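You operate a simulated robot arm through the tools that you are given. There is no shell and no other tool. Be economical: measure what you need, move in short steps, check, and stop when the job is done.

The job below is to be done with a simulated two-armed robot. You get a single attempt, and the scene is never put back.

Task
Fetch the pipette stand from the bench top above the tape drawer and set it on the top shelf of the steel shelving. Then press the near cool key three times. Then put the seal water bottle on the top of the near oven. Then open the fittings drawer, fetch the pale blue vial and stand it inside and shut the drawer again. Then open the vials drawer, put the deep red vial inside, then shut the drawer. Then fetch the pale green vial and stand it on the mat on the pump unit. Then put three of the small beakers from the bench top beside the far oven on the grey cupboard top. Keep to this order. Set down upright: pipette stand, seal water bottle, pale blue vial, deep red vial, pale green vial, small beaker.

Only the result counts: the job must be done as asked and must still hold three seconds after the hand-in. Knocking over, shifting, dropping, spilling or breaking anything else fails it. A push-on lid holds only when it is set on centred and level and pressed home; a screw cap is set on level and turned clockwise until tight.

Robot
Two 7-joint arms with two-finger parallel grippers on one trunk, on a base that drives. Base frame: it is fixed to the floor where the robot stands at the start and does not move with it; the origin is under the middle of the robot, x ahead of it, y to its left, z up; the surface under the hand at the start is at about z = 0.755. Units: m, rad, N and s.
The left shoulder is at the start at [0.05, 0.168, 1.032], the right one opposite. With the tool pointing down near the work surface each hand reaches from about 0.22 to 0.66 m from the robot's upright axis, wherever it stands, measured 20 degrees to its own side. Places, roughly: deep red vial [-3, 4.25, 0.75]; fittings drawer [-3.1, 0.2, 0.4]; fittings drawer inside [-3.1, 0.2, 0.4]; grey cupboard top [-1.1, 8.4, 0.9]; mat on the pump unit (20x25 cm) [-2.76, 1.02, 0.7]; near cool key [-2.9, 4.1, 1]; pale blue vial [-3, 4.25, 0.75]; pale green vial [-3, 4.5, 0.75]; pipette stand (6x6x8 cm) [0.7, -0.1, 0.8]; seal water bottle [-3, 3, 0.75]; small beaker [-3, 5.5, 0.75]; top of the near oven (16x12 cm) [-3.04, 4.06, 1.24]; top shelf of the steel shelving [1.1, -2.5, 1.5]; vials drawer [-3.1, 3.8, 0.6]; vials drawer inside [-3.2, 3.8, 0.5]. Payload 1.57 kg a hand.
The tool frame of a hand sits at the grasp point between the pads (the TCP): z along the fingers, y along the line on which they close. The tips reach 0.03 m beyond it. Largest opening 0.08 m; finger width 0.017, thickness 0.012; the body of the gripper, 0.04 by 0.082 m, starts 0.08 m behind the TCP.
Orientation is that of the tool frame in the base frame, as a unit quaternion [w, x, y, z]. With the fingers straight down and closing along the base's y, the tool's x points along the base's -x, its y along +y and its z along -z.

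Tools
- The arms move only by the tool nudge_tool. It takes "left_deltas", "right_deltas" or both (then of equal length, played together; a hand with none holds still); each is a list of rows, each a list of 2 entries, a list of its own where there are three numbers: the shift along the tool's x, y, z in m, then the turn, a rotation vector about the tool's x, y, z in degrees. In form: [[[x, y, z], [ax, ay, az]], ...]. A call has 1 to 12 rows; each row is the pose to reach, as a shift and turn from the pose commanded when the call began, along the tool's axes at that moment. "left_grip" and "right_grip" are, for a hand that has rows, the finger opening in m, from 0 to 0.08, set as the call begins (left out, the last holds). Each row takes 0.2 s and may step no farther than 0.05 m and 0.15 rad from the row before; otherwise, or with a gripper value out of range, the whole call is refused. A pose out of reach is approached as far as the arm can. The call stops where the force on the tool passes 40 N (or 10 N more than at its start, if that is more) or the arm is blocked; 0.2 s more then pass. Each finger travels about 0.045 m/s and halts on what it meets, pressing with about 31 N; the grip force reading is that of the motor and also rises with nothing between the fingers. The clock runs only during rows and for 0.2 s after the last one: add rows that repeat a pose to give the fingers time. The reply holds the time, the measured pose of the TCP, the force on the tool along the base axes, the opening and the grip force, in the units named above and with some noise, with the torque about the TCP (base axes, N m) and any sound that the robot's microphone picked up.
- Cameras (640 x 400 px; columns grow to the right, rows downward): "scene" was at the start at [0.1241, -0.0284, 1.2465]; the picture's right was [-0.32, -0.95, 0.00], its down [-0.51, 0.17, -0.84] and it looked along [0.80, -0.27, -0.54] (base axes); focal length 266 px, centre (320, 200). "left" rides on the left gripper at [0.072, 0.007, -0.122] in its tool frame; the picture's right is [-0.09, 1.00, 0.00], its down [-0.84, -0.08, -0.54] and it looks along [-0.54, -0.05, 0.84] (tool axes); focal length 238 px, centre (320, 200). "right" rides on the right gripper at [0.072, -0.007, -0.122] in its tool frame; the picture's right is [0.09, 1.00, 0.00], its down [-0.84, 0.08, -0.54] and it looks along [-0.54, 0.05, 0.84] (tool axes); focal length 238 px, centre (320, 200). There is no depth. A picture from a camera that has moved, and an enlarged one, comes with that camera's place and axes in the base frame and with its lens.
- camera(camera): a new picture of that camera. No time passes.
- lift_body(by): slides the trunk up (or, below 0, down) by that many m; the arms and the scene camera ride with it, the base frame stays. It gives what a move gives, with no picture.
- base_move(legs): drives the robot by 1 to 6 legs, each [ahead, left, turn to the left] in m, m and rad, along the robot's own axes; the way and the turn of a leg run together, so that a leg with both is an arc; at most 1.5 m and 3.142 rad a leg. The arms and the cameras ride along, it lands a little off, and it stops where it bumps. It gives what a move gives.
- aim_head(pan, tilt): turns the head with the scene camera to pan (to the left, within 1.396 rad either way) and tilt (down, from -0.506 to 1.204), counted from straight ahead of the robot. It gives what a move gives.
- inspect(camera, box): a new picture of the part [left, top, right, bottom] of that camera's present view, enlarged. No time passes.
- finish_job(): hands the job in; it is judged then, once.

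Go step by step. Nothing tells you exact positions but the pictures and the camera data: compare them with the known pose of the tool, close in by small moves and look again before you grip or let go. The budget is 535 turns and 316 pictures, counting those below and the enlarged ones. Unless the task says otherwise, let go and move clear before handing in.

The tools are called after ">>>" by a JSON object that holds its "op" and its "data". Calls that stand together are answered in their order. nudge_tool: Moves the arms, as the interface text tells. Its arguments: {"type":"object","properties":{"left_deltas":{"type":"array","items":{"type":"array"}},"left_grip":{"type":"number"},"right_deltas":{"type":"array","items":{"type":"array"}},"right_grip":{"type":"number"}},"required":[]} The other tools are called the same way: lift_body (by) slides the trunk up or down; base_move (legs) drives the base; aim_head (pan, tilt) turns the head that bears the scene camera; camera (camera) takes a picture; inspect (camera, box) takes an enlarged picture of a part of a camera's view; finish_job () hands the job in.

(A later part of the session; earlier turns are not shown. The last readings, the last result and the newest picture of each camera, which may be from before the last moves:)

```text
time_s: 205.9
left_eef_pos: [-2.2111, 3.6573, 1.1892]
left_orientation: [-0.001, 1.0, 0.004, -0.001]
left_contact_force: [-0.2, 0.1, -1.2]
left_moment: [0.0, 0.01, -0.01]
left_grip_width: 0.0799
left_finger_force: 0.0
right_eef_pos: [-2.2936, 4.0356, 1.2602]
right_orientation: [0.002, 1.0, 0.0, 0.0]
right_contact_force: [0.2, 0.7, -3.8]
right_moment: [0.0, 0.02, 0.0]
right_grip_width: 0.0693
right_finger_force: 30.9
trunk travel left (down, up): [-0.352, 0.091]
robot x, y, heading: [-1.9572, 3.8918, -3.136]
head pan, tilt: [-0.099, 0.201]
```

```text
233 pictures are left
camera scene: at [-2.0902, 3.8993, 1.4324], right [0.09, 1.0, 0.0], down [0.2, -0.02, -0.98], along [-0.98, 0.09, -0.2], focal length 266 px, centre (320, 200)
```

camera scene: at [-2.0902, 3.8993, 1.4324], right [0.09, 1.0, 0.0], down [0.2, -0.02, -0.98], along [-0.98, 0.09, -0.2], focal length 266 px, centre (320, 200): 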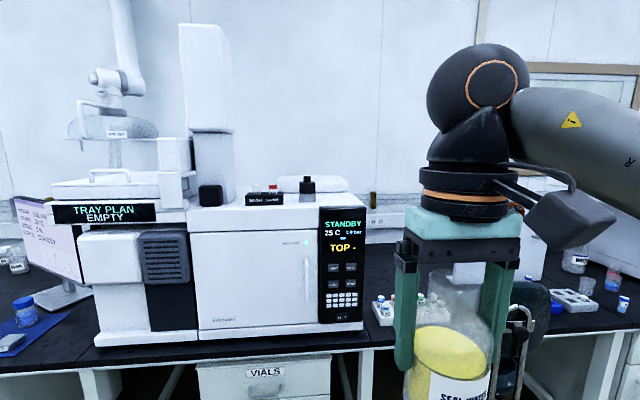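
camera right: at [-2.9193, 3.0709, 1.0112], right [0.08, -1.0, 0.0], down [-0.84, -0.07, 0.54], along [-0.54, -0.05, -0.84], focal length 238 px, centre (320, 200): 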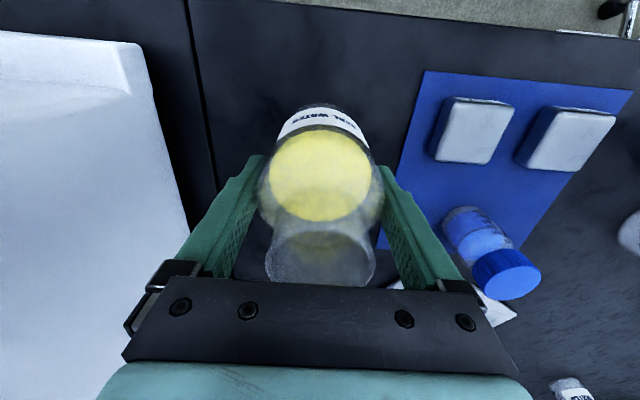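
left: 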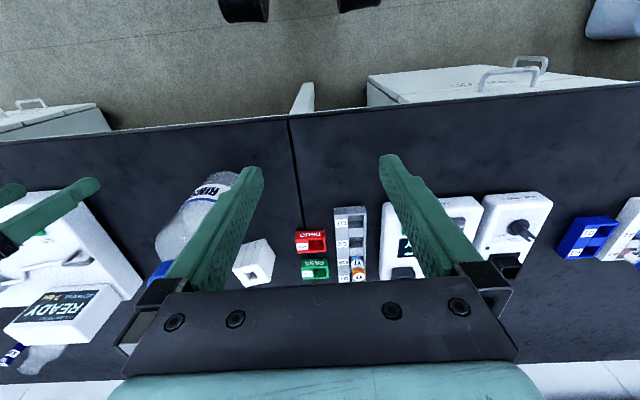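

Inspect the top of the oven to see the free area near the right front.

>>> {"op": "inspect", "data": {"camera": "scene", "box": [190, 160, 390, 285]}}

```text
3.20 times, centred on (290, 222) of scene
camera zoom: at [-2.0902, 3.8993, 1.4324], right [0.09, 1.0, 0.0], down [0.2, -0.02, -0.98], along [-0.98, 0.09, -0.2], focal length 852 px, centre (416, 128)
```

zoom: 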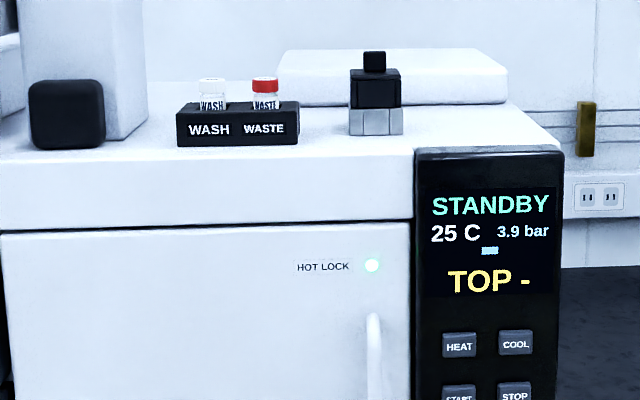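

Top surface ≈1.24; free area right of the injector, target (-3.04, 4.055). Raise the trunk a bit more, approach, then extend over it.

>>> {"op": "lift_body", "data": {"by": 0.085}}

>>> {"op": "base_move", "data": {"legs": [[0.52, 0, -0.005]]}}

>>> {"op": "nudge_tool", "data": {"right_deltas": [[[0, 0, -0.02], [0, 0, 0]], [[0, 0, -0.04], [0, 0, 0]], [[0, 0, -0.04], [0, 0, 0]]]}}

>>> {"op": "aim_head", "data": {"pan": -0.25, "tilt": 0.35}}

>>> {"op": "camera", "data": {"camera": "scene"}}

>>> {"op": "camera", "data": {"camera": "right"}}

```text
time_s: 207.2
left_eef_pos: [-2.2105, 3.6566, 1.2745]
left_orientation: [0.0, 1.0, 0.005, -0.001]
left_contact_force: [-0.4, -0.1, -0.9]
left_moment: [0.03, -0.02, 0.03]
left_grip_width: 0.0801
left_finger_force: 0.0
right_eef_pos: [-2.2932, 4.0362, 1.3449]
right_orientation: [0.001, 1.0, 0.0, -0.001]
right_contact_force: [0.2, 0.1, -4.2]
right_moment: [-0.01, 0.0, 0.0]
right_grip_width: 0.0695
right_finger_force: 30.9
trunk travel left (down, up): [-0.437, 0.006]
robot x, y, heading: [-1.9591, 3.8937, -3.134]
head pan, tilt: [-0.099, 0.201]
```

```text
time_s: 210.2
left_eef_pos: [-2.738, 3.6582, 1.2752]
left_orientation: [0.0, 1.0, 0.0, -0.001]
left_contact_force: [0.0, -0.5, 0.6]
left_moment: [0.02, 0.01, 0.02]
left_grip_width: 0.08
left_finger_force: 0.1
right_eef_pos: [-2.8186, 4.0375, 1.3451]
right_orientation: [0.001, 1.0, -0.004, 0.0]
right_contact_force: [-0.1, 0.1, -3.6]
right_moment: [-0.01, -0.02, 0.01]
right_grip_width: 0.0692
right_finger_force: 31.2
trunk travel left (down, up): [-0.437, 0.006]
robot x, y, heading: [-2.4817, 3.8925, 3.136]
head pan, tilt: [-0.099, 0.201]
```

```text
time_s: 211.0
left_eef_pos: [-2.7375, 3.658, 1.2746]
left_orientation: [-0.001, 1.0, 0.0, -0.002]
left_contact_force: [0.4, 1.3, -0.5]
left_moment: [0.0, 0.02, -0.05]
left_grip_width: 0.0801
left_finger_force: 0.0
right_eef_pos: [-2.8177, 4.0377, 1.3847]
right_orientation: [0.001, 1.0, -0.004, 0.0]
right_contact_force: [0.6, 0.0, -4.2]
right_moment: [-0.03, 0.02, 0.01]
right_grip_width: 0.0695
right_finger_force: 31.0
trunk travel left (down, up): [-0.437, 0.006]
robot x, y, heading: [-2.4805, 3.8914, 3.139]
head pan, tilt: [-0.099, 0.201]
```

```text
time_s: 211.7
left_eef_pos: [-2.7384, 3.6572, 1.2755]
left_orientation: [-0.001, 1.0, 0.001, -0.001]
left_contact_force: [0.4, 0.5, -0.5]
left_moment: [-0.01, 0.02, 0.01]
left_grip_width: 0.0799
left_finger_force: 0.1
right_eef_pos: [-2.818, 4.0385, 1.3855]
right_orientation: [0.001, 1.0, -0.004, 0.001]
right_contact_force: [-0.2, 0.7, -2.7]
right_moment: [0.02, -0.01, -0.03]
right_grip_width: 0.0695
right_finger_force: 31.0
trunk travel left (down, up): [-0.437, 0.006]
robot x, y, heading: [-2.4842, 3.8889, 3.138]
head pan, tilt: [-0.25, 0.351]
```

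```text
231 pictures are left
camera scene: at [-2.6127, 3.9126, 1.5035], right [0.25, 0.97, 0.0], down [0.33, -0.09, -0.94], along [-0.91, 0.23, -0.34], focal length 266 px, centre (320, 200)
```

scene: 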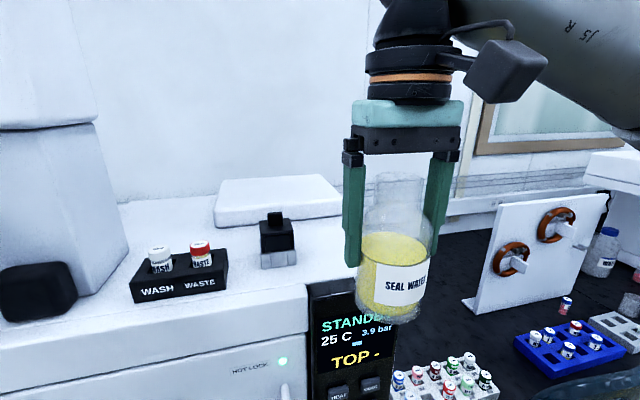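

```text
230 pictures are left
camera right: at [-2.7463, 4.0427, 1.5064], right [0.08, -1.0, 0.0], down [-0.84, -0.07, 0.54], along [-0.54, -0.05, -0.84], focal length 238 px, centre (320, 200)
```

right: 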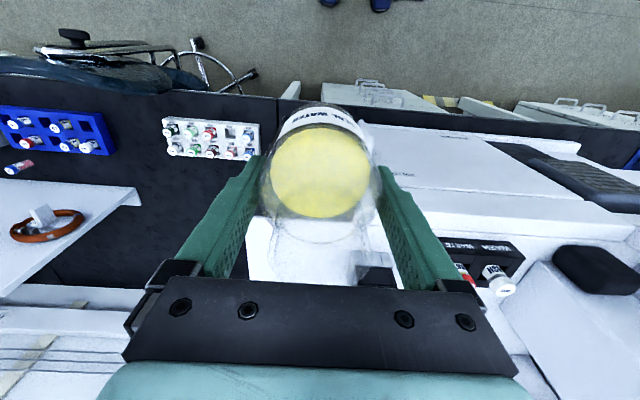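

Extend over the target spot (−3.04, 4.055).

>>> {"op": "nudge_tool", "data": {"right_deltas": [[[-0.04, -0.003, 0], [0, 0, 0]], [[-0.08, -0.006, 0], [0, 0, 0]], [[-0.12, -0.009, 0], [0, 0, 0]], [[-0.16, -0.012, 0], [0, 0, 0]], [[-0.2, -0.015, 0], [0, 0, 0]], [[-0.222, -0.017, 0], [0, 0, 0]], [[-0.222, -0.017, 0], [0, 0, 0]]]}}

>>> {"op": "camera", "data": {"camera": "scene"}}

>>> {"op": "camera", "data": {"camera": "right"}}

```text
time_s: 213.3
left_eef_pos: [-2.7365, 3.6578, 1.2748]
left_orientation: [-0.001, 1.0, 0.0, -0.001]
left_contact_force: [0.1, -0.3, -0.1]
left_moment: [-0.03, -0.01, -0.04]
left_grip_width: 0.0801
left_finger_force: 0.0
right_eef_pos: [-3.01, 4.0493, 1.3729]
right_orientation: [0.001, 1.0, -0.004, 0.001]
right_contact_force: [-0.4, 0.2, -3.8]
right_moment: [0.01, 0.01, -0.02]
right_grip_width: 0.0694
right_finger_force: 30.7
right hand out of reach, approached as far as the arm can: row 5, 6, 7
trunk travel left (down, up): [-0.437, 0.006]
robot x, y, heading: [-2.4824, 3.8872, 3.143]
head pan, tilt: [-0.25, 0.351]
```

```text
229 pictures are left
camera scene: at [-2.6125, 3.9125, 1.5035], right [0.25, 0.97, 0.0], down [0.33, -0.09, -0.94], along [-0.91, 0.23, -0.34], focal length 266 px, centre (320, 200)
```

scene: 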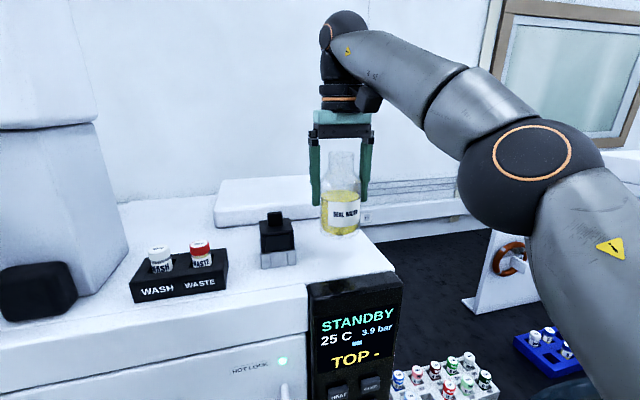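

```text
228 pictures are left
camera right: at [-2.9377, 4.0535, 1.4945], right [0.09, -1.0, 0.0], down [-0.84, -0.07, 0.54], along [-0.54, -0.05, -0.84], focal length 238 px, centre (320, 200)
```

right: 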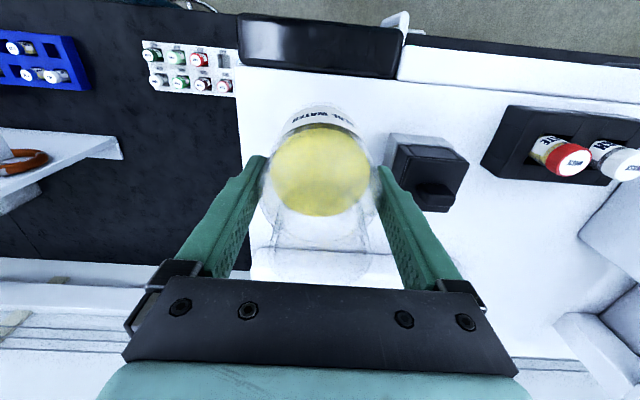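

Slightly short; lowering frees reach. Lower 3 cm and extend the last 3 cm.

>>> {"op": "nudge_tool", "data": {"right_deltas": [[[0, -0.005, 0.02], [0, 0, 0]], [[-0.01, -0.008, 0.035], [0, 0, 0]], [[-0.028, -0.008, 0.04], [0, 0, 0]], [[-0.028, -0.008, 0.04], [0, 0, 0]]]}}

>>> {"op": "camera", "data": {"camera": "scene"}}

>>> {"op": "camera", "data": {"camera": "right"}}

```text
time_s: 214.3
left_eef_pos: [-2.7371, 3.6578, 1.2754]
left_orientation: [-0.001, 1.0, 0.0, -0.002]
left_contact_force: [1.1, -0.4, 0.6]
left_moment: [0.01, 0.02, 0.0]
left_grip_width: 0.08
left_finger_force: 0.0
right_eef_pos: [-3.0362, 4.0595, 1.3341]
right_orientation: [0.001, 1.0, -0.003, 0.001]
right_contact_force: [-0.6, 0.5, -4.4]
right_moment: [0.0, -0.02, 0.01]
right_grip_width: 0.0695
right_finger_force: 31.1
trunk travel left (down, up): [-0.437, 0.006]
robot x, y, heading: [-2.4842, 3.8867, 3.143]
head pan, tilt: [-0.25, 0.351]
```

```text
227 pictures are left
camera scene: at [-2.6122, 3.9134, 1.5035], right [0.25, 0.97, 0.0], down [0.33, -0.09, -0.94], along [-0.91, 0.23, -0.34], focal length 266 px, centre (320, 200)
```

scene: 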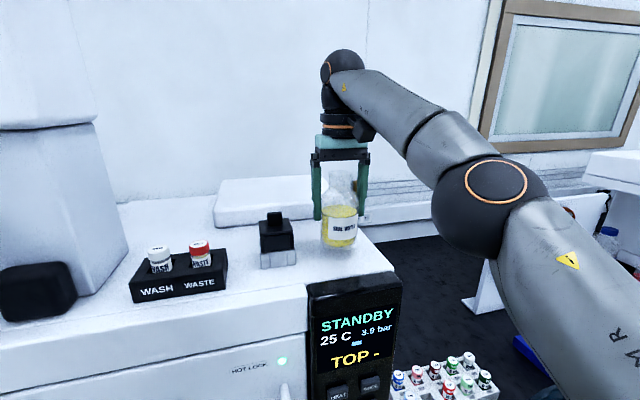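

```text
226 pictures are left
camera right: at [-2.9657, 4.0633, 1.4551], right [0.08, -1.0, 0.0], down [-0.84, -0.07, 0.54], along [-0.54, -0.05, -0.84], focal length 238 px, centre (320, 200)
```

right: 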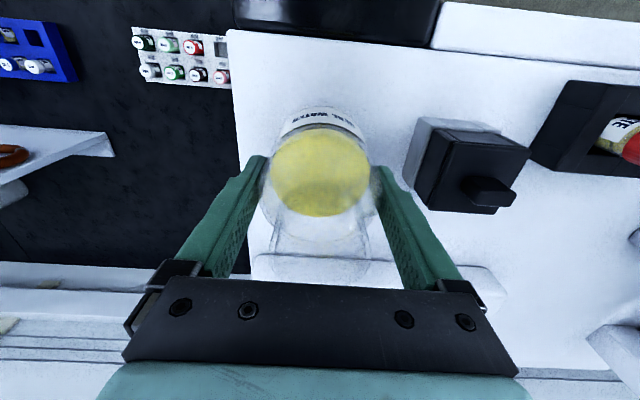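

Position is good. Lower gently to contact.

>>> {"op": "nudge_tool", "data": {"right_deltas": [[[0, 0, 0.008], [0, 0, 0]], [[0, 0, 0.013], [0, 0, 0]], [[0, 0, 0.016], [0, 0, 0]], [[0, 0, 0.016], [0, 0, 0]]]}}

>>> {"op": "inspect", "data": {"camera": "scene", "box": [240, 130, 420, 290]}}

```text
time_s: 215.3
left_eef_pos: [-2.7379, 3.6577, 1.2753]
left_orientation: [-0.001, 1.0, 0.0, -0.002]
left_contact_force: [0.0, -0.1, -0.8]
left_moment: [-0.03, 0.02, -0.01]
left_grip_width: 0.0799
left_finger_force: 0.1
right_eef_pos: [-3.0377, 4.0569, 1.318]
right_orientation: [0.0, 1.0, -0.005, 0.001]
right_contact_force: [-1.1, -0.4, -3.8]
right_moment: [-0.04, -0.02, 0.02]
right_grip_width: 0.0693
right_finger_force: 31.2
trunk travel left (down, up): [-0.437, 0.006]
robot x, y, heading: [-2.4803, 3.8903, 3.139]
head pan, tilt: [-0.25, 0.351]
```

```text
2.50 times, centred on (330, 210) of scene
camera zoom: at [-2.6129, 3.9126, 1.5034], right [0.25, 0.97, 0.0], down [0.33, -0.09, -0.94], along [-0.91, 0.23, -0.34], focal length 665 px, centre (295, 175)
```

zoom: 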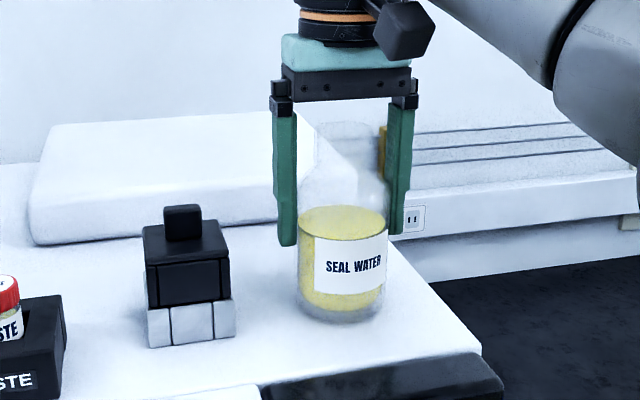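

>>> {"op": "nudge_tool", "data": {"right_deltas": [[[0, 0, 0.002], [0, 0, 0]], [[0, 0, 0.004], [0, 0, 0]], [[0, 0, 0.004], [0, 0, 0]]]}}

```text
time_s: 216.1
left_eef_pos: [-2.7379, 3.6577, 1.274]
left_orientation: [-0.001, 1.0, 0.0, -0.002]
left_contact_force: [0.4, 0.3, -0.1]
left_moment: [-0.03, -0.04, -0.02]
left_grip_width: 0.08
left_finger_force: 0.0
right_eef_pos: [-3.0364, 4.0559, 1.3175]
right_orientation: [0.001, 1.0, -0.004, -0.002]
right_contact_force: [-5.3, 0.9, 14.0]
right_moment: [0.42, 0.01, 0.12]
right_grip_width: 0.0692
right_finger_force: 31.0
trunk travel left (down, up): [-0.437, 0.006]
robot x, y, heading: [-2.4846, 3.893, 3.141]
head pan, tilt: [-0.25, 0.351]
```

Contact at z≈1.317. Release and rise straight up.

>>> {"op": "nudge_tool", "data": {"right_deltas": [[[0, 0, -0.002], [0, 0, 0]], [[0, 0, -0.002], [0, 0, 0]], [[0, 0, -0.002], [0, 0, 0]]], "right_grip": 0.08}}

>>> {"op": "camera", "data": {"camera": "right"}}

```text
time_s: 216.9
left_eef_pos: [-2.7378, 3.6578, 1.2754]
left_orientation: [-0.001, 1.0, 0.0, -0.002]
left_contact_force: [-0.1, -1.2, -1.0]
left_moment: [0.02, 0.02, 0.03]
left_grip_width: 0.0799
left_finger_force: 0.0
right_eef_pos: [-3.0365, 4.0567, 1.3153]
right_orientation: [0.001, 1.0, -0.004, 0.0]
right_contact_force: [-0.9, 0.7, 0.8]
right_moment: [-0.03, 0.0, 0.03]
right_grip_width: 0.08
right_finger_force: 0.1
trunk travel left (down, up): [-0.437, 0.006]
robot x, y, heading: [-2.4782, 3.8881, 3.139]
head pan, tilt: [-0.25, 0.351]
```

```text
224 pictures are left
camera right: at [-2.9654, 4.0622, 1.4369], right [0.08, -1.0, 0.0], down [-0.84, -0.07, 0.54], along [-0.54, -0.05, -0.84], focal length 238 px, centre (320, 200)
```

right: 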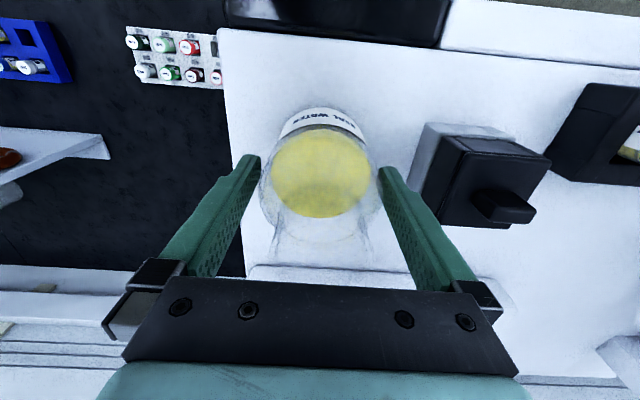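

Centred clearance both sides; I'll slide the open hand straight back (+x), fingers passing either side.

>>> {"op": "nudge_tool", "data": {"right_deltas": [[[0.02, 0, 0], [0, 0, 0]], [[0.04, 0, 0], [0, 0, 0]], [[0.06, 0, 0], [0, 0, 0]], [[0.08, 0, 0], [0, 0, 0]], [[0.1, 0, 0], [0, 0, 0]], [[0.13, 0, 0], [0, 0, 0]], [[0.17, 0, 0], [0, 0, 0]], [[0.2, 0, 0], [0, 0, 0]]]}}

>>> {"op": "camera", "data": {"camera": "scene"}}

```text
time_s: 218.7
left_eef_pos: [-2.7362, 3.6568, 1.2754]
left_orientation: [-0.001, 1.0, 0.001, -0.001]
left_contact_force: [0.2, 0.5, -0.3]
left_moment: [0.0, -0.03, 0.0]
left_grip_width: 0.0804
left_finger_force: 0.1
right_eef_pos: [-2.836, 4.0552, 1.3163]
right_orientation: [0.001, 1.0, -0.004, 0.0]
right_contact_force: [0.9, 0.3, 0.1]
right_moment: [0.01, 0.03, -0.04]
right_grip_width: 0.0799
right_finger_force: 0.0
trunk travel left (down, up): [-0.437, 0.006]
robot x, y, heading: [-2.4804, 3.8894, 3.139]
head pan, tilt: [-0.25, 0.351]
```

```text
223 pictures are left
camera scene: at [-2.6121, 3.9126, 1.5035], right [0.25, 0.97, 0.0], down [0.33, -0.09, -0.94], along [-0.91, 0.23, -0.34], focal length 266 px, centre (320, 200)
```

scene: 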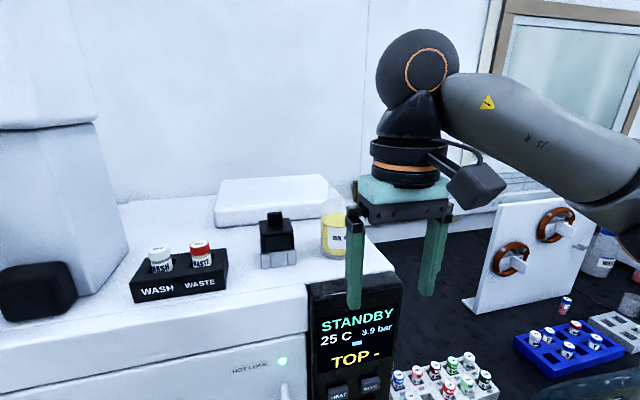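

Bottle stands on the oven top. Now lower the trunk, back out, and head toward the fittings drawer at y≈0.2.

>>> {"op": "base_move", "data": {"legs": [[-0.9, 0, 0], [0, 0, 1.571]]}}

>>> {"op": "lift_body", "data": {"by": -0.237}}

>>> {"op": "aim_head", "data": {"pan": -0.2, "tilt": 0.25}}

>>> {"op": "camera", "data": {"camera": "scene"}}

```text
time_s: 227.2
left_eef_pos: [-1.3493, 3.6293, 1.2749]
left_orientation: [0.001, 0.716, 0.698, -0.002]
left_contact_force: [0.9, -0.1, 0.5]
left_moment: [0.02, -0.02, 0.01]
left_grip_width: 0.0801
left_finger_force: 0.0
right_eef_pos: [-1.7485, 3.5398, 1.3158]
right_orientation: [0.0, 0.718, 0.696, 0.001]
right_contact_force: [-0.5, -0.6, 0.3]
right_moment: [-0.03, -0.01, 0.0]
right_grip_width: 0.08
right_finger_force: 0.1
trunk travel left (down, up): [-0.437, 0.006]
robot x, y, heading: [-1.5766, 3.89, -1.603]
head pan, tilt: [-0.25, 0.351]
```

```text
time_s: 229.7
left_eef_pos: [-1.3478, 3.63, 1.0387]
left_orientation: [0.001, 0.715, 0.699, -0.002]
left_contact_force: [0.0, -0.4, -0.3]
left_moment: [-0.03, 0.02, 0.0]
left_grip_width: 0.0802
left_finger_force: 0.0
right_eef_pos: [-1.7488, 3.5399, 1.0789]
right_orientation: [0.001, 0.718, 0.696, 0.0]
right_contact_force: [0.0, 0.0, 0.0]
right_moment: [-0.01, -0.01, -0.04]
right_grip_width: 0.0798
right_finger_force: 0.1
trunk travel left (down, up): [-0.2, 0.243]
robot x, y, heading: [-1.574, 3.8908, -1.598]
head pan, tilt: [-0.25, 0.351]
```

```text
time_s: 230.4
left_eef_pos: [-1.3477, 3.6288, 1.038]
left_orientation: [0.001, 0.716, 0.698, -0.002]
left_contact_force: [-0.3, -0.1, -0.2]
left_moment: [0.0, 0.0, -0.01]
left_grip_width: 0.0801
left_finger_force: 0.2
right_eef_pos: [-1.7484, 3.5392, 1.0785]
right_orientation: [0.001, 0.719, 0.695, 0.001]
right_contact_force: [-0.1, 1.1, -0.6]
right_moment: [0.02, 0.02, -0.02]
right_grip_width: 0.08
right_finger_force: 0.0
trunk travel left (down, up): [-0.2, 0.243]
robot x, y, heading: [-1.5731, 3.889, -1.599]
head pan, tilt: [-0.201, 0.25]
```

```text
222 pictures are left
camera scene: at [-1.5969, 3.7596, 1.2759], right [-0.97, 0.23, 0.0], down [0.06, 0.24, -0.97], along [-0.22, -0.94, -0.25], focal length 266 px, centre (320, 200)
```

scene: 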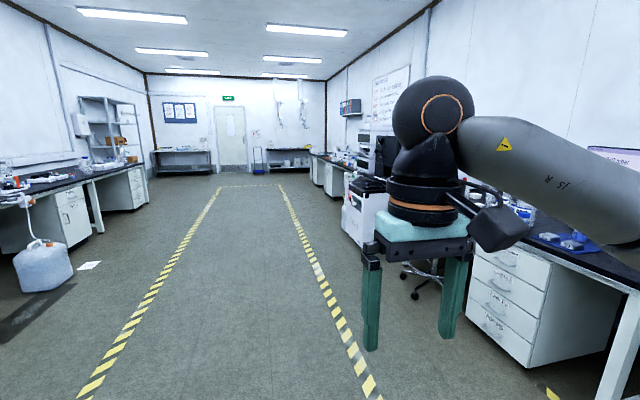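

Clear. Drive down to y≈0.3, then face the −x bench.

>>> {"op": "base_move", "data": {"legs": [[1.2, 0, 0.028], [1.2, 0, 0], [1.25, 0, 0], [0, 0, -1.571]]}}

>>> {"op": "aim_head", "data": {"pan": 0, "tilt": 0.45}}

>>> {"op": "camera", "data": {"camera": "scene"}}

```text
time_s: 251.8
left_eef_pos: [-1.8389, 0.0097, 1.0369]
left_orientation: [0.0, 1.0, 0.005, -0.001]
left_contact_force: [0.2, 0.5, 0.1]
left_moment: [0.0, 0.02, -0.02]
left_grip_width: 0.0799
left_finger_force: 0.0
right_eef_pos: [-1.9426, 0.4064, 1.0783]
right_orientation: [0.002, 1.0, 0.001, 0.0]
right_contact_force: [0.9, 0.3, 0.1]
right_moment: [-0.03, 0.01, 0.02]
right_grip_width: 0.0801
right_finger_force: 0.0
trunk travel left (down, up): [-0.2, 0.243]
robot x, y, heading: [-1.5848, 0.2435, -3.134]
head pan, tilt: [-0.201, 0.25]
```

```text
time_s: 252.6
left_eef_pos: [-1.8391, 0.0105, 1.0385]
left_orientation: [-0.001, 1.0, 0.005, -0.002]
left_contact_force: [1.0, -0.3, -0.9]
left_moment: [0.02, -0.01, -0.03]
left_grip_width: 0.0799
left_finger_force: 0.2
right_eef_pos: [-1.9425, 0.4062, 1.0781]
right_orientation: [0.001, 1.0, 0.001, 0.0]
right_contact_force: [0.8, 0.6, 0.7]
right_moment: [0.0, 0.01, 0.01]
right_grip_width: 0.0799
right_finger_force: 0.0
trunk travel left (down, up): [-0.2, 0.243]
robot x, y, heading: [-1.5835, 0.2434, -3.13]
head pan, tilt: [0.0, 0.45]
```

```text
221 pictures are left
camera scene: at [-1.7186, 0.2439, 1.2573], right [-0.01, 1.0, 0.0], down [0.43, 0.0, -0.9], along [-0.9, -0.01, -0.43], focal length 266 px, centre (320, 200)
```

scene: 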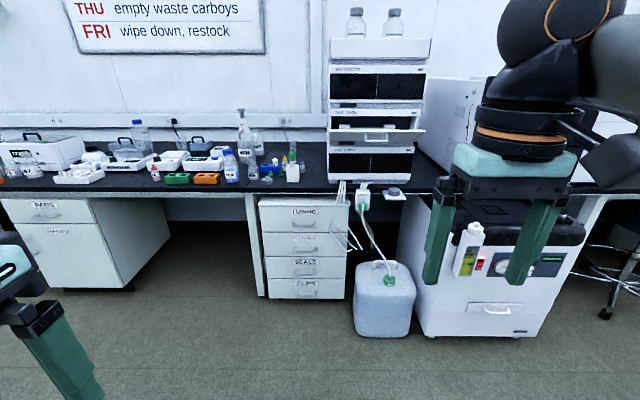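

>>> {"op": "inspect", "data": {"camera": "scene", "box": [240, 180, 420, 345]}}

>>> {"op": "inspect", "data": {"camera": "scene", "box": [430, 180, 610, 345]}}

```text
2.42 times, centred on (330, 262) of scene
camera zoom: at [-1.7186, 0.2439, 1.2573], right [-0.01, 1.0, 0.0], down [0.43, 0.0, -0.9], along [-0.9, -0.01, -0.43], focal length 645 px, centre (296, 48)
```

zoom: 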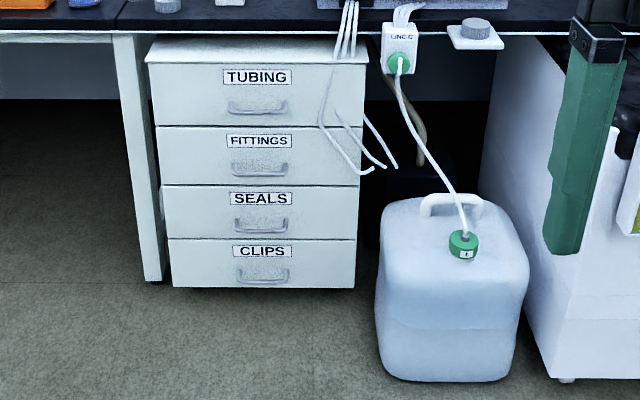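

```text
2.42 times, centred on (520, 262) of scene
camera zoom: at [-1.7186, 0.2439, 1.2573], right [-0.01, 1.0, 0.0], down [0.43, 0.0, -0.9], along [-0.9, -0.01, -0.43], focal length 645 px, centre (-165, 48)
```

zoom: 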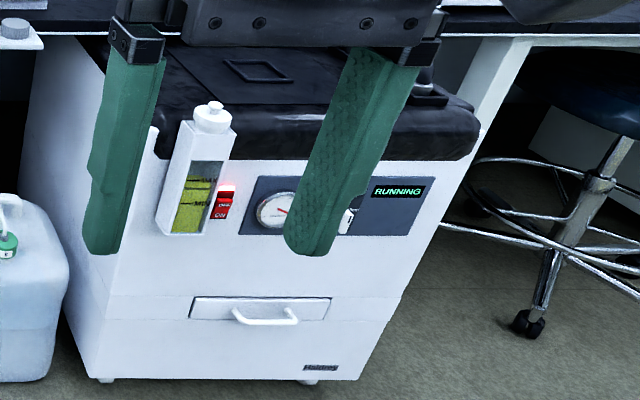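

FITTINGS is the second drawer; its handle is near (-2.87, 0.15, 0.405). I'll position the robot, lower the trunk and re-orient the right hand to grip the bar from the front, fingers above/below.

>>> {"op": "base_move", "data": {"legs": [[0.25, 0.22, -0.012]]}}

>>> {"op": "lift_body", "data": {"by": -0.199}}

>>> {"op": "nudge_tool", "data": {"right_deltas": [[[0, 0, 0], [0, 0, 8]], [[0, 0, 0], [0, 0, 16]], [[0, 0, 0], [0, 0, 24]], [[0, 0, 0], [0, 0, 32]], [[0, 0, 0], [0, 0, 40]], [[0, 0, 0], [0, 0, 48]], [[0, 0, 0], [0, 0, 56]], [[0, 0, 0], [0, 0, 64]], [[0, 0, 0], [0, 0, 72]], [[0, 0, 0], [0, 0, 80]], [[0, 0, 0], [0, 0, 88]], [[0, 0, 0], [0, 0, 90]]], "right_grip": 0.08}}

>>> {"op": "nudge_tool", "data": {"right_deltas": [[[0, 0, 0.03], [-8, 0, 0]], [[0, 0, 0.06], [-16, 0, 0]], [[0, 0, 0.09], [-24, 0, 0]], [[0, 0, 0.12], [-32, 0, 0]], [[0, 0, 0.15], [-40, 0, 0]], [[0, 0.03, 0.18], [-48, 0, 0]], [[0, 0.05, 0.21], [-55, 0, 0]], [[0, 0.05, 0.21], [-60, 0, 0]]]}}

>>> {"op": "aim_head", "data": {"pan": -0.1, "tilt": 0.6}}

>>> {"op": "camera", "data": {"camera": "scene"}}

```text
time_s: 255.1
left_eef_pos: [-2.0931, -0.208, 1.0375]
left_orientation: [-0.001, 1.0, -0.001, -0.002]
left_contact_force: [-0.2, 0.3, -0.4]
left_moment: [0.0, 0.02, 0.0]
left_grip_width: 0.0799
left_finger_force: 0.1
right_eef_pos: [-2.1912, 0.188, 1.0776]
right_orientation: [0.001, 1.0, -0.006, 0.0]
right_contact_force: [-0.2, -0.8, 0.0]
right_moment: [-0.04, 0.0, 0.0]
right_grip_width: 0.0799
right_finger_force: 0.1
trunk travel left (down, up): [-0.2, 0.243]
robot x, y, heading: [-1.8393, 0.0256, 3.14]
head pan, tilt: [0.0, 0.45]
```

```text
time_s: 257.3
left_eef_pos: [-2.0932, -0.2079, 0.8383]
left_orientation: [-0.001, 1.0, -0.001, -0.002]
left_contact_force: [-0.3, -0.1, 0.3]
left_moment: [-0.01, -0.05, 0.01]
left_grip_width: 0.0801
left_finger_force: 0.0
right_eef_pos: [-2.1905, 0.1904, 0.8806]
right_orientation: [0.001, 1.0, -0.006, 0.0]
right_contact_force: [0.7, 0.4, 0.0]
right_moment: [-0.02, 0.0, -0.03]
right_grip_width: 0.0799
right_finger_force: 0.0
trunk travel left (down, up): [-0.001, 0.442]
robot x, y, heading: [-1.8359, 0.019, 3.141]
head pan, tilt: [0.0, 0.45]
```

```text
time_s: 259.9
left_eef_pos: [-2.0928, -0.2074, 0.8384]
left_orientation: [-0.002, 1.0, -0.002, -0.002]
left_contact_force: [0.1, -0.2, -0.3]
left_moment: [0.05, 0.03, -0.02]
left_grip_width: 0.0801
left_finger_force: 0.0
right_eef_pos: [-2.1913, 0.1894, 0.8795]
right_orientation: [0.0, -0.703, 0.712, -0.001]
right_contact_force: [-0.1, 0.5, -0.3]
right_moment: [0.01, 0.02, -0.02]
right_grip_width: 0.0801
right_finger_force: 0.1
trunk travel left (down, up): [-0.001, 0.442]
robot x, y, heading: [-1.8373, 0.0225, 3.143]
head pan, tilt: [0.0, 0.45]
```

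```text
time_s: 261.7
left_eef_pos: [-2.0921, -0.208, 0.8391]
left_orientation: [0.0, 1.0, 0.0, -0.002]
left_contact_force: [-0.2, 0.1, -0.4]
left_moment: [-0.03, 0.01, 0.02]
left_grip_width: 0.0802
left_finger_force: 0.1
right_eef_pos: [-2.262, 0.1807, 0.6632]
right_orientation: [-0.353, -0.61, 0.616, 0.353]
right_contact_force: [-0.4, -0.4, 0.0]
right_moment: [-0.02, 0.02, 0.01]
right_grip_width: 0.08
right_finger_force: 0.0
right hand out of reach, approached as far as the arm can: row 5, 6, 7, 8
trunk travel left (down, up): [-0.001, 0.442]
robot x, y, heading: [-1.835, 0.0238, 3.139]
head pan, tilt: [0.0, 0.45]
```

```text
time_s: 262.4
left_eef_pos: [-2.094, -0.2081, 0.8391]
left_orientation: [0.0, 1.0, -0.001, -0.001]
left_contact_force: [1.0, 0.0, 0.0]
left_moment: [-0.01, -0.01, 0.0]
left_grip_width: 0.0801
left_finger_force: 0.1
right_eef_pos: [-2.2612, 0.1802, 0.6622]
right_orientation: [-0.35, -0.61, 0.617, 0.354]
right_contact_force: [0.3, -0.8, 0.7]
right_moment: [-0.01, 0.0, 0.03]
right_grip_width: 0.08
right_finger_force: 0.1
trunk travel left (down, up): [-0.001, 0.442]
robot x, y, heading: [-1.8357, 0.0238, 3.139]
head pan, tilt: [-0.099, 0.6]
```

```text
218 pictures are left
camera scene: at [-1.9651, 0.0325, 1.0447], right [0.1, 0.99, 0.0], down [0.56, -0.06, -0.83], along [-0.82, 0.09, -0.56], focal length 266 px, centre (320, 200)
```

scene: 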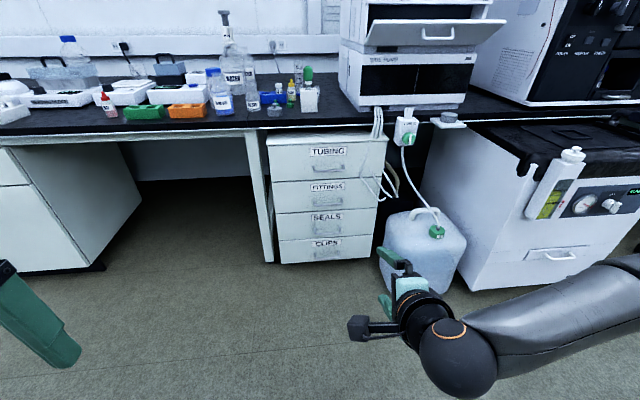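

The hand is oriented 60° forward. Re-measure the FITTINGS handle.

>>> {"op": "inspect", "data": {"camera": "scene", "box": [260, 120, 420, 270]}}

>>> {"op": "camera", "data": {"camera": "right"}}

```text
2.67 times, centred on (340, 195) of scene
camera zoom: at [-1.9651, 0.0325, 1.0447], right [0.1, 0.99, 0.0], down [0.56, -0.06, -0.83], along [-0.82, 0.09, -0.56], focal length 710 px, centre (267, 213)
```

zoom: 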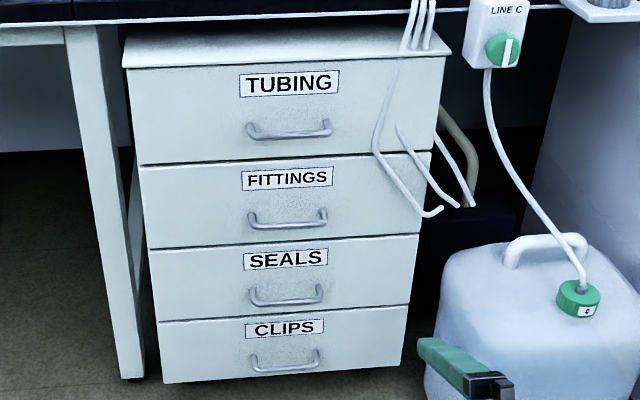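

```text
216 pictures are left
camera right: at [-2.1538, 0.1073, 0.7172], right [-0.5, -0.09, 0.86], down [0.44, 0.83, 0.34], along [-0.75, 0.55, -0.38], focal length 238 px, centre (320, 200)
```

right: 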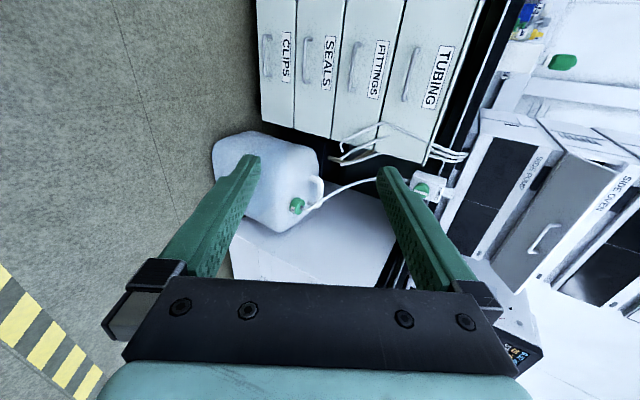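

Handle bar triangulates to (-2.811, 0.155, 0.443). I'll pitch the tool a further 20° toward level and narrow the fingers.

>>> {"op": "nudge_tool", "data": {"right_deltas": [[[0, 0.0, 0], [-8, 0, 0]], [[0, 0, 0], [-16, 0, 0]], [[0, 0, 0], [-20, 0, 0]], [[0, 0, 0], [-20, 0, 0]]], "right_grip": 0.05}}

>>> {"op": "base_move", "data": {"legs": [[0.3, 0.02, 0]]}}

>>> {"op": "camera", "data": {"camera": "right"}}

>>> {"op": "camera", "data": {"camera": "scene"}}

```text
time_s: 263.4
left_eef_pos: [-2.0937, -0.2073, 0.8396]
left_orientation: [-0.001, 1.0, -0.001, -0.002]
left_contact_force: [1.3, -0.1, 0.0]
left_moment: [0.02, -0.02, 0.0]
left_grip_width: 0.0798
left_finger_force: 0.0
right_eef_pos: [-2.2528, 0.1535, 0.6801]
right_orientation: [-0.452, -0.537, 0.546, 0.458]
right_contact_force: [0.9, -0.1, 0.0]
right_moment: [-0.01, -0.02, 0.0]
right_grip_width: 0.0502
right_finger_force: 0.0
right hand out of reach, approached as far as the arm can: row 1, 2, 3, 4
trunk travel left (down, up): [-0.001, 0.442]
robot x, y, heading: [-1.8378, 0.0272, 3.137]
head pan, tilt: [-0.099, 0.6]
```

```text
time_s: 265.5
left_eef_pos: [-2.396, -0.2277, 0.8391]
left_orientation: [-0.001, 1.0, 0.001, -0.001]
left_contact_force: [-0.9, -0.5, 0.3]
left_moment: [0.02, -0.04, 0.01]
left_grip_width: 0.08
left_finger_force: 0.0
right_eef_pos: [-2.5553, 0.1331, 0.6788]
right_orientation: [-0.451, -0.539, 0.545, 0.457]
right_contact_force: [-0.6, -0.2, -0.9]
right_moment: [0.02, 0.01, 0.01]
right_grip_width: 0.0502
right_finger_force: 0.0
trunk travel left (down, up): [-0.001, 0.442]
robot x, y, heading: [-2.1417, 0.0074, 3.14]
head pan, tilt: [-0.099, 0.6]
```

```text
215 pictures are left
camera right: at [-2.437, 0.0588, 0.6936], right [-0.18, -0.09, 0.98], down [0.53, 0.83, 0.17], along [-0.83, 0.55, -0.1], focal length 238 px, centre (320, 200)
```

right: 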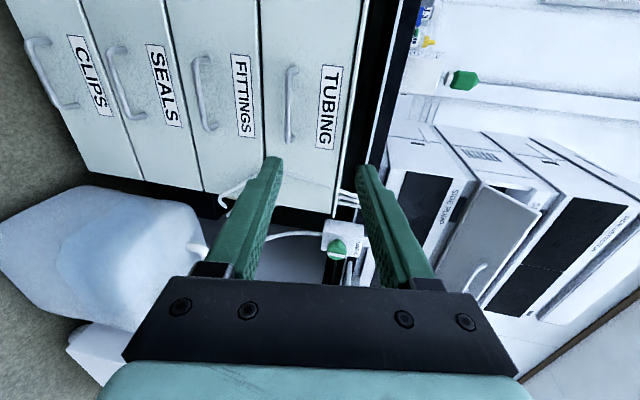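

```text
214 pictures are left
camera scene: at [-2.2688, 0.0133, 1.0447], right [0.1, 0.99, 0.0], down [0.56, -0.06, -0.83], along [-0.82, 0.08, -0.56], focal length 266 px, centre (320, 200)
```

scene: 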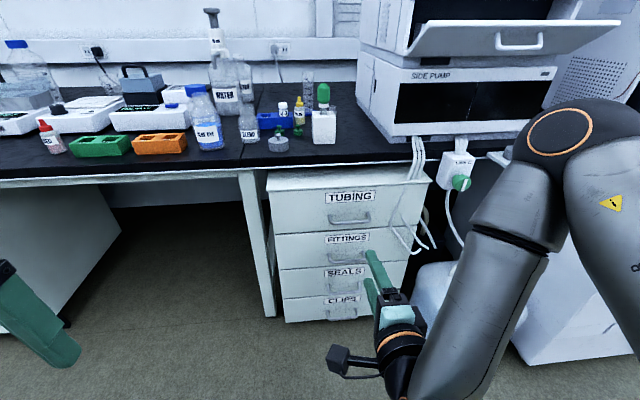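

Approach in two parts: first down to handle height at a stand-off.

>>> {"op": "nudge_tool", "data": {"right_deltas": [[[0, -0.04, 0.02], [0, 0, 0]], [[-0.005, -0.08, 0.05], [0, 0, 0]], [[-0.01, -0.12, 0.08], [0, 0, 0]], [[-0.015, -0.155, 0.11], [0, 0, 0]], [[-0.017, -0.187, 0.14], [0, 0, 0]], [[-0.017, -0.187, 0.18], [0, 0, 0]], [[-0.017, -0.187, 0.2], [0, 0, 0]]]}}

>>> {"op": "camera", "data": {"camera": "right"}}

>>> {"op": "camera", "data": {"camera": "scene"}}

```text
refused: row 2 steps farther than a row can; nothing moved
```

```text
213 pictures are left
camera right: at [-2.437, 0.0588, 0.6936], right [-0.18, -0.09, 0.98], down [0.53, 0.83, 0.17], along [-0.83, 0.55, -0.1], focal length 238 px, centre (320, 200)
```

right: 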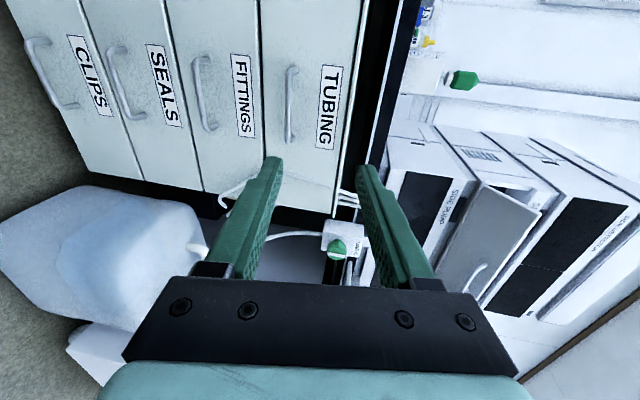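

```text
212 pictures are left
camera scene: at [-2.2688, 0.0133, 1.0447], right [0.1, 0.99, 0.0], down [0.56, -0.06, -0.83], along [-0.82, 0.08, -0.56], focal length 266 px, centre (320, 200)
```

scene: 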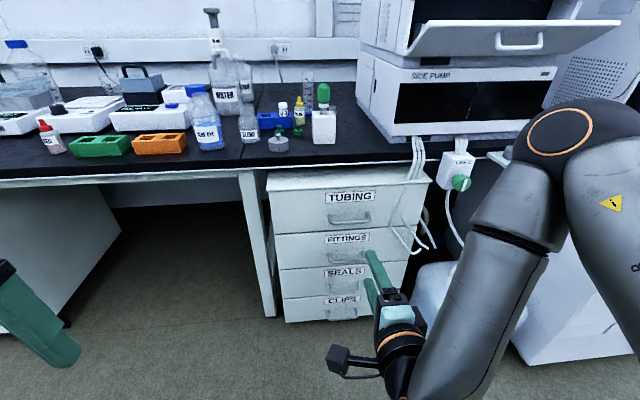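

Retry with smaller steps.

>>> {"op": "nudge_tool", "data": {"right_deltas": [[[0, -0.035, 0.02], [0, 0, 0]], [[-0.005, -0.07, 0.04], [0, 0, 0]], [[-0.01, -0.105, 0.06], [0, 0, 0]], [[-0.015, -0.14, 0.08], [0, 0, 0]], [[-0.017, -0.17, 0.1], [0, 0, 0]], [[-0.017, -0.187, 0.13], [0, 0, 0]], [[-0.017, -0.187, 0.17], [0, 0, 0]], [[-0.017, -0.187, 0.2], [0, 0, 0]]]}}

>>> {"op": "camera", "data": {"camera": "right"}}

>>> {"op": "camera", "data": {"camera": "scene"}}

```text
time_s: 267.3
left_eef_pos: [-2.3965, -0.2274, 0.8386]
left_orientation: [-0.001, 1.0, 0.001, -0.002]
left_contact_force: [0.0, 0.3, -0.7]
left_moment: [0.01, 0.01, -0.01]
left_grip_width: 0.0799
left_finger_force: 0.1
right_eef_pos: [-2.711, 0.0484, 0.533]
right_orientation: [-0.421, -0.534, 0.57, 0.46]
right_contact_force: [-0.1, 0.3, -0.3]
right_moment: [-0.01, 0.02, 0.02]
right_grip_width: 0.0501
right_finger_force: 0.1
right hand out of reach, approached as far as the arm can: row 1, 2, 3, 4, 5, 6, 7, 8
trunk travel left (down, up): [-0.001, 0.442]
robot x, y, heading: [-2.1402, 0.0022, 3.141]
head pan, tilt: [-0.099, 0.6]
```

```text
211 pictures are left
camera right: at [-2.5964, -0.0324, 0.5515], right [-0.23, -0.09, 0.97], down [0.57, 0.79, 0.21], along [-0.79, 0.6, -0.13], focal length 238 px, centre (320, 200)
```

right: 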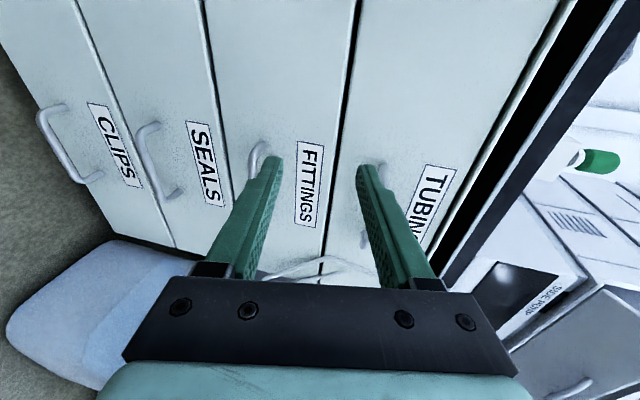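

```text
210 pictures are left
camera scene: at [-2.2689, 0.0133, 1.0447], right [0.1, 0.99, 0.0], down [0.56, -0.06, -0.83], along [-0.82, 0.08, -0.56], focal length 266 px, centre (320, 200)
```

scene: 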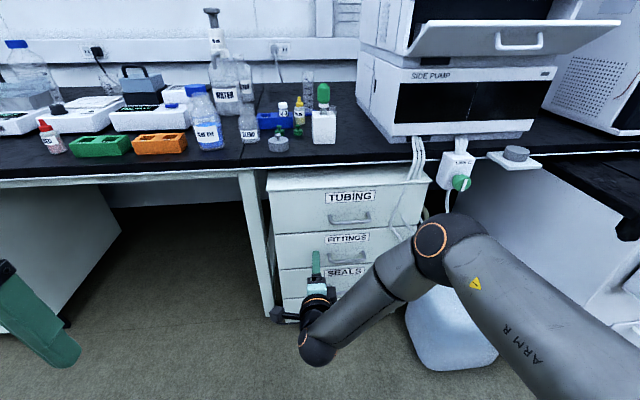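

Level is not reachable that low. I'll back off, use a 45° downward tool with a narrow opening, and take the bar near the fingertips.

>>> {"op": "base_move", "data": {"legs": [[-0.12, 0, 0]]}}

>>> {"op": "nudge_tool", "data": {"right_deltas": [[[0, 0, 0], [8, 1, 0]], [[0, 0, 0], [16, 2, 0]], [[0, 0, 0], [24, 3, 0]], [[0, 0, 0], [32, 4, 0]], [[0, 0, 0], [32, 4, 0]]], "right_grip": 0.03}}

>>> {"op": "camera", "data": {"camera": "right"}}

```text
time_s: 268.5
left_eef_pos: [-2.2757, -0.2291, 0.8384]
left_orientation: [-0.002, 1.0, -0.001, -0.002]
left_contact_force: [0.1, -0.2, -0.4]
left_moment: [0.01, -0.01, 0.0]
left_grip_width: 0.08
left_finger_force: 0.1
right_eef_pos: [-2.5909, 0.0503, 0.5337]
right_orientation: [-0.421, -0.534, 0.57, 0.461]
right_contact_force: [0.1, -0.5, -0.3]
right_moment: [0.0, 0.0, -0.03]
right_grip_width: 0.0502
right_finger_force: 0.1
trunk travel left (down, up): [-0.001, 0.442]
robot x, y, heading: [-2.0222, 0.0053, 3.143]
head pan, tilt: [-0.099, 0.6]
```

```text
time_s: 269.7
left_eef_pos: [-2.274, -0.2282, 0.839]
left_orientation: [0.0, 1.0, -0.001, -0.002]
left_contact_force: [-0.8, 0.4, 0.4]
left_moment: [0.01, 0.01, 0.01]
left_grip_width: 0.08
left_finger_force: 0.0
right_eef_pos: [-2.5889, 0.0504, 0.5332]
right_orientation: [-0.278, -0.644, 0.661, 0.267]
right_contact_force: [-0.2, 0.3, -0.1]
right_moment: [0.0, 0.02, -0.02]
right_grip_width: 0.0298
right_finger_force: 0.0
trunk travel left (down, up): [-0.001, 0.442]
robot x, y, heading: [-2.0214, 0.0037, 3.137]
head pan, tilt: [-0.099, 0.6]
```

```text
209 pictures are left
camera right: at [-2.4999, -0.0221, 0.6152], right [-0.7, -0.07, 0.71], down [0.34, 0.84, 0.42], along [-0.62, 0.54, -0.57], focal length 238 px, centre (320, 200)
```

right: 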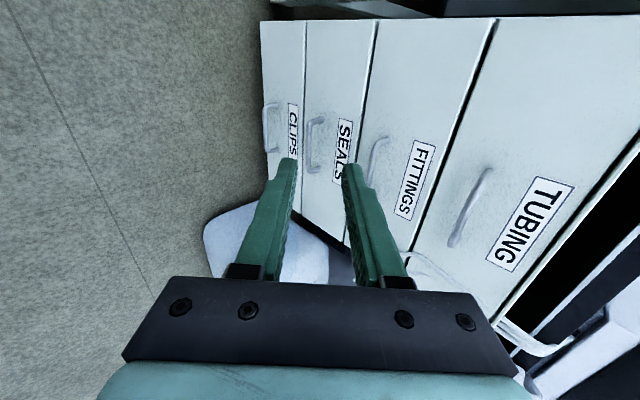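

Reachable here. Move to a stand-off 4 cm short of the bar along the tool axis.

>>> {"op": "nudge_tool", "data": {"right_deltas": [[[-0.0177, 0.0187, 0.032], [0, 0, 0]], [[-0.0354, 0.0373, 0.064], [0, 0, 0]], [[-0.0531, 0.056, 0.096], [0, 0, 0]], [[-0.0708, 0.0746, 0.128], [0, 0, 0]], [[-0.0885, 0.0933, 0.16], [0, 0, 0]], [[-0.0885, 0.0933, 0.16], [0, 0, 0]]]}}

>>> {"op": "camera", "data": {"camera": "right"}}

>>> {"op": "camera", "data": {"camera": "scene"}}

```text
time_s: 271.1
left_eef_pos: [-2.2758, -0.2277, 0.8389]
left_orientation: [-0.001, 1.0, -0.001, -0.001]
left_contact_force: [0.5, 0.5, 0.0]
left_moment: [0.03, 0.01, -0.02]
left_grip_width: 0.0798
left_finger_force: 0.2
right_eef_pos: [-2.751, 0.1496, 0.4819]
right_orientation: [-0.277, -0.644, 0.661, 0.267]
right_contact_force: [-0.5, -0.2, 0.7]
right_moment: [-0.04, -0.01, 0.06]
right_grip_width: 0.0299
right_finger_force: 0.0
right hand out of reach, approached as far as the arm can: row 5, 6
trunk travel left (down, up): [-0.001, 0.442]
robot x, y, heading: [-2.0182, 0.0047, 3.136]
head pan, tilt: [-0.099, 0.6]
```

```text
208 pictures are left
camera right: at [-2.6608, 0.0772, 0.5633], right [-0.7, -0.07, 0.71], down [0.34, 0.84, 0.42], along [-0.62, 0.54, -0.57], focal length 238 px, centre (320, 200)
```

right: 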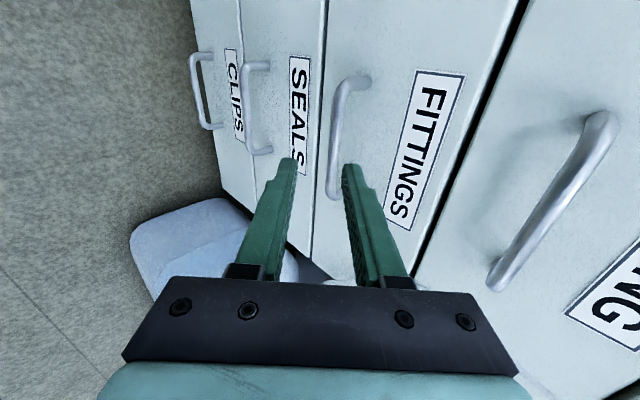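

```text
207 pictures are left
camera scene: at [-2.148, 0.0132, 1.0447], right [0.1, 0.99, 0.0], down [0.56, -0.06, -0.83], along [-0.82, 0.08, -0.56], focal length 266 px, centre (320, 200)
```

scene: 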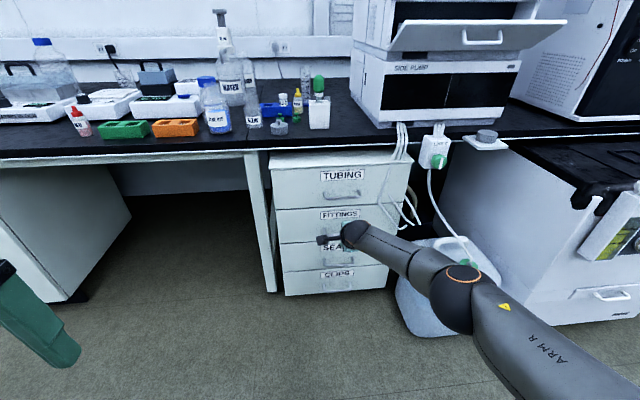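

Nearly at full extension, so retract 6 cm, drive 10 cm forward, then fine-align.

>>> {"op": "nudge_tool", "data": {"right_deltas": [[[0.005, -0.02, -0.02], [0, 0, 0]], [[0.01, -0.042, -0.042], [0, 0, 0]], [[0.01, -0.042, -0.042], [0, 0, 0]]]}}

>>> {"op": "base_move", "data": {"legs": [[0.1, 0, 0.003]]}}

>>> {"op": "camera", "data": {"camera": "right"}}

```text
time_s: 271.9
left_eef_pos: [-2.2754, -0.2278, 0.8385]
left_orientation: [-0.001, 1.0, -0.001, -0.002]
left_contact_force: [0.0, -0.3, -1.2]
left_moment: [0.02, 0.01, -0.02]
left_grip_width: 0.08
left_finger_force: 0.1
right_eef_pos: [-2.6907, 0.1386, 0.4814]
right_orientation: [-0.277, -0.643, 0.661, 0.268]
right_contact_force: [-0.5, 0.5, -0.2]
right_moment: [-0.03, -0.03, 0.01]
right_grip_width: 0.03
right_finger_force: 0.1
trunk travel left (down, up): [-0.001, 0.442]
robot x, y, heading: [-2.018, 0.003, 3.142]
head pan, tilt: [-0.099, 0.6]
```

```text
time_s: 273.1
left_eef_pos: [-2.3756, -0.2285, 0.84]
left_orientation: [-0.001, 1.0, 0.0, -0.001]
left_contact_force: [-0.1, -0.6, -0.5]
left_moment: [-0.04, 0.02, -0.02]
left_grip_width: 0.0801
left_finger_force: 0.0
right_eef_pos: [-2.7923, 0.1375, 0.4806]
right_orientation: [-0.276, -0.645, 0.66, 0.268]
right_contact_force: [0.7, 0.5, -0.3]
right_moment: [-0.01, 0.04, -0.01]
right_grip_width: 0.0298
right_finger_force: 0.1
trunk travel left (down, up): [-0.001, 0.442]
robot x, y, heading: [-2.1228, 0.0051, 3.139]
head pan, tilt: [-0.099, 0.6]
```

```text
206 pictures are left
camera right: at [-2.7022, 0.0647, 0.5623], right [-0.7, -0.07, 0.71], down [0.34, 0.84, 0.42], along [-0.63, 0.54, -0.57], focal length 238 px, centre (320, 200)
```

right: 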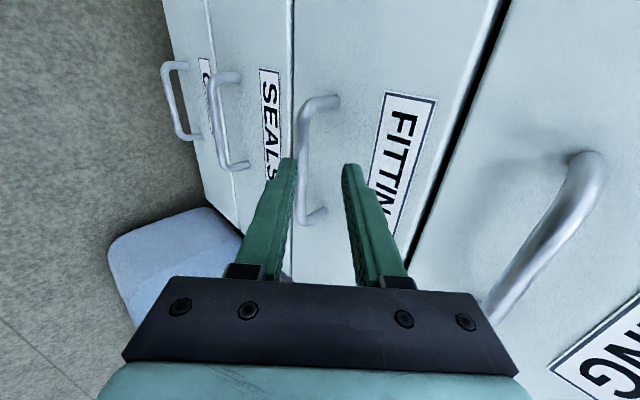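

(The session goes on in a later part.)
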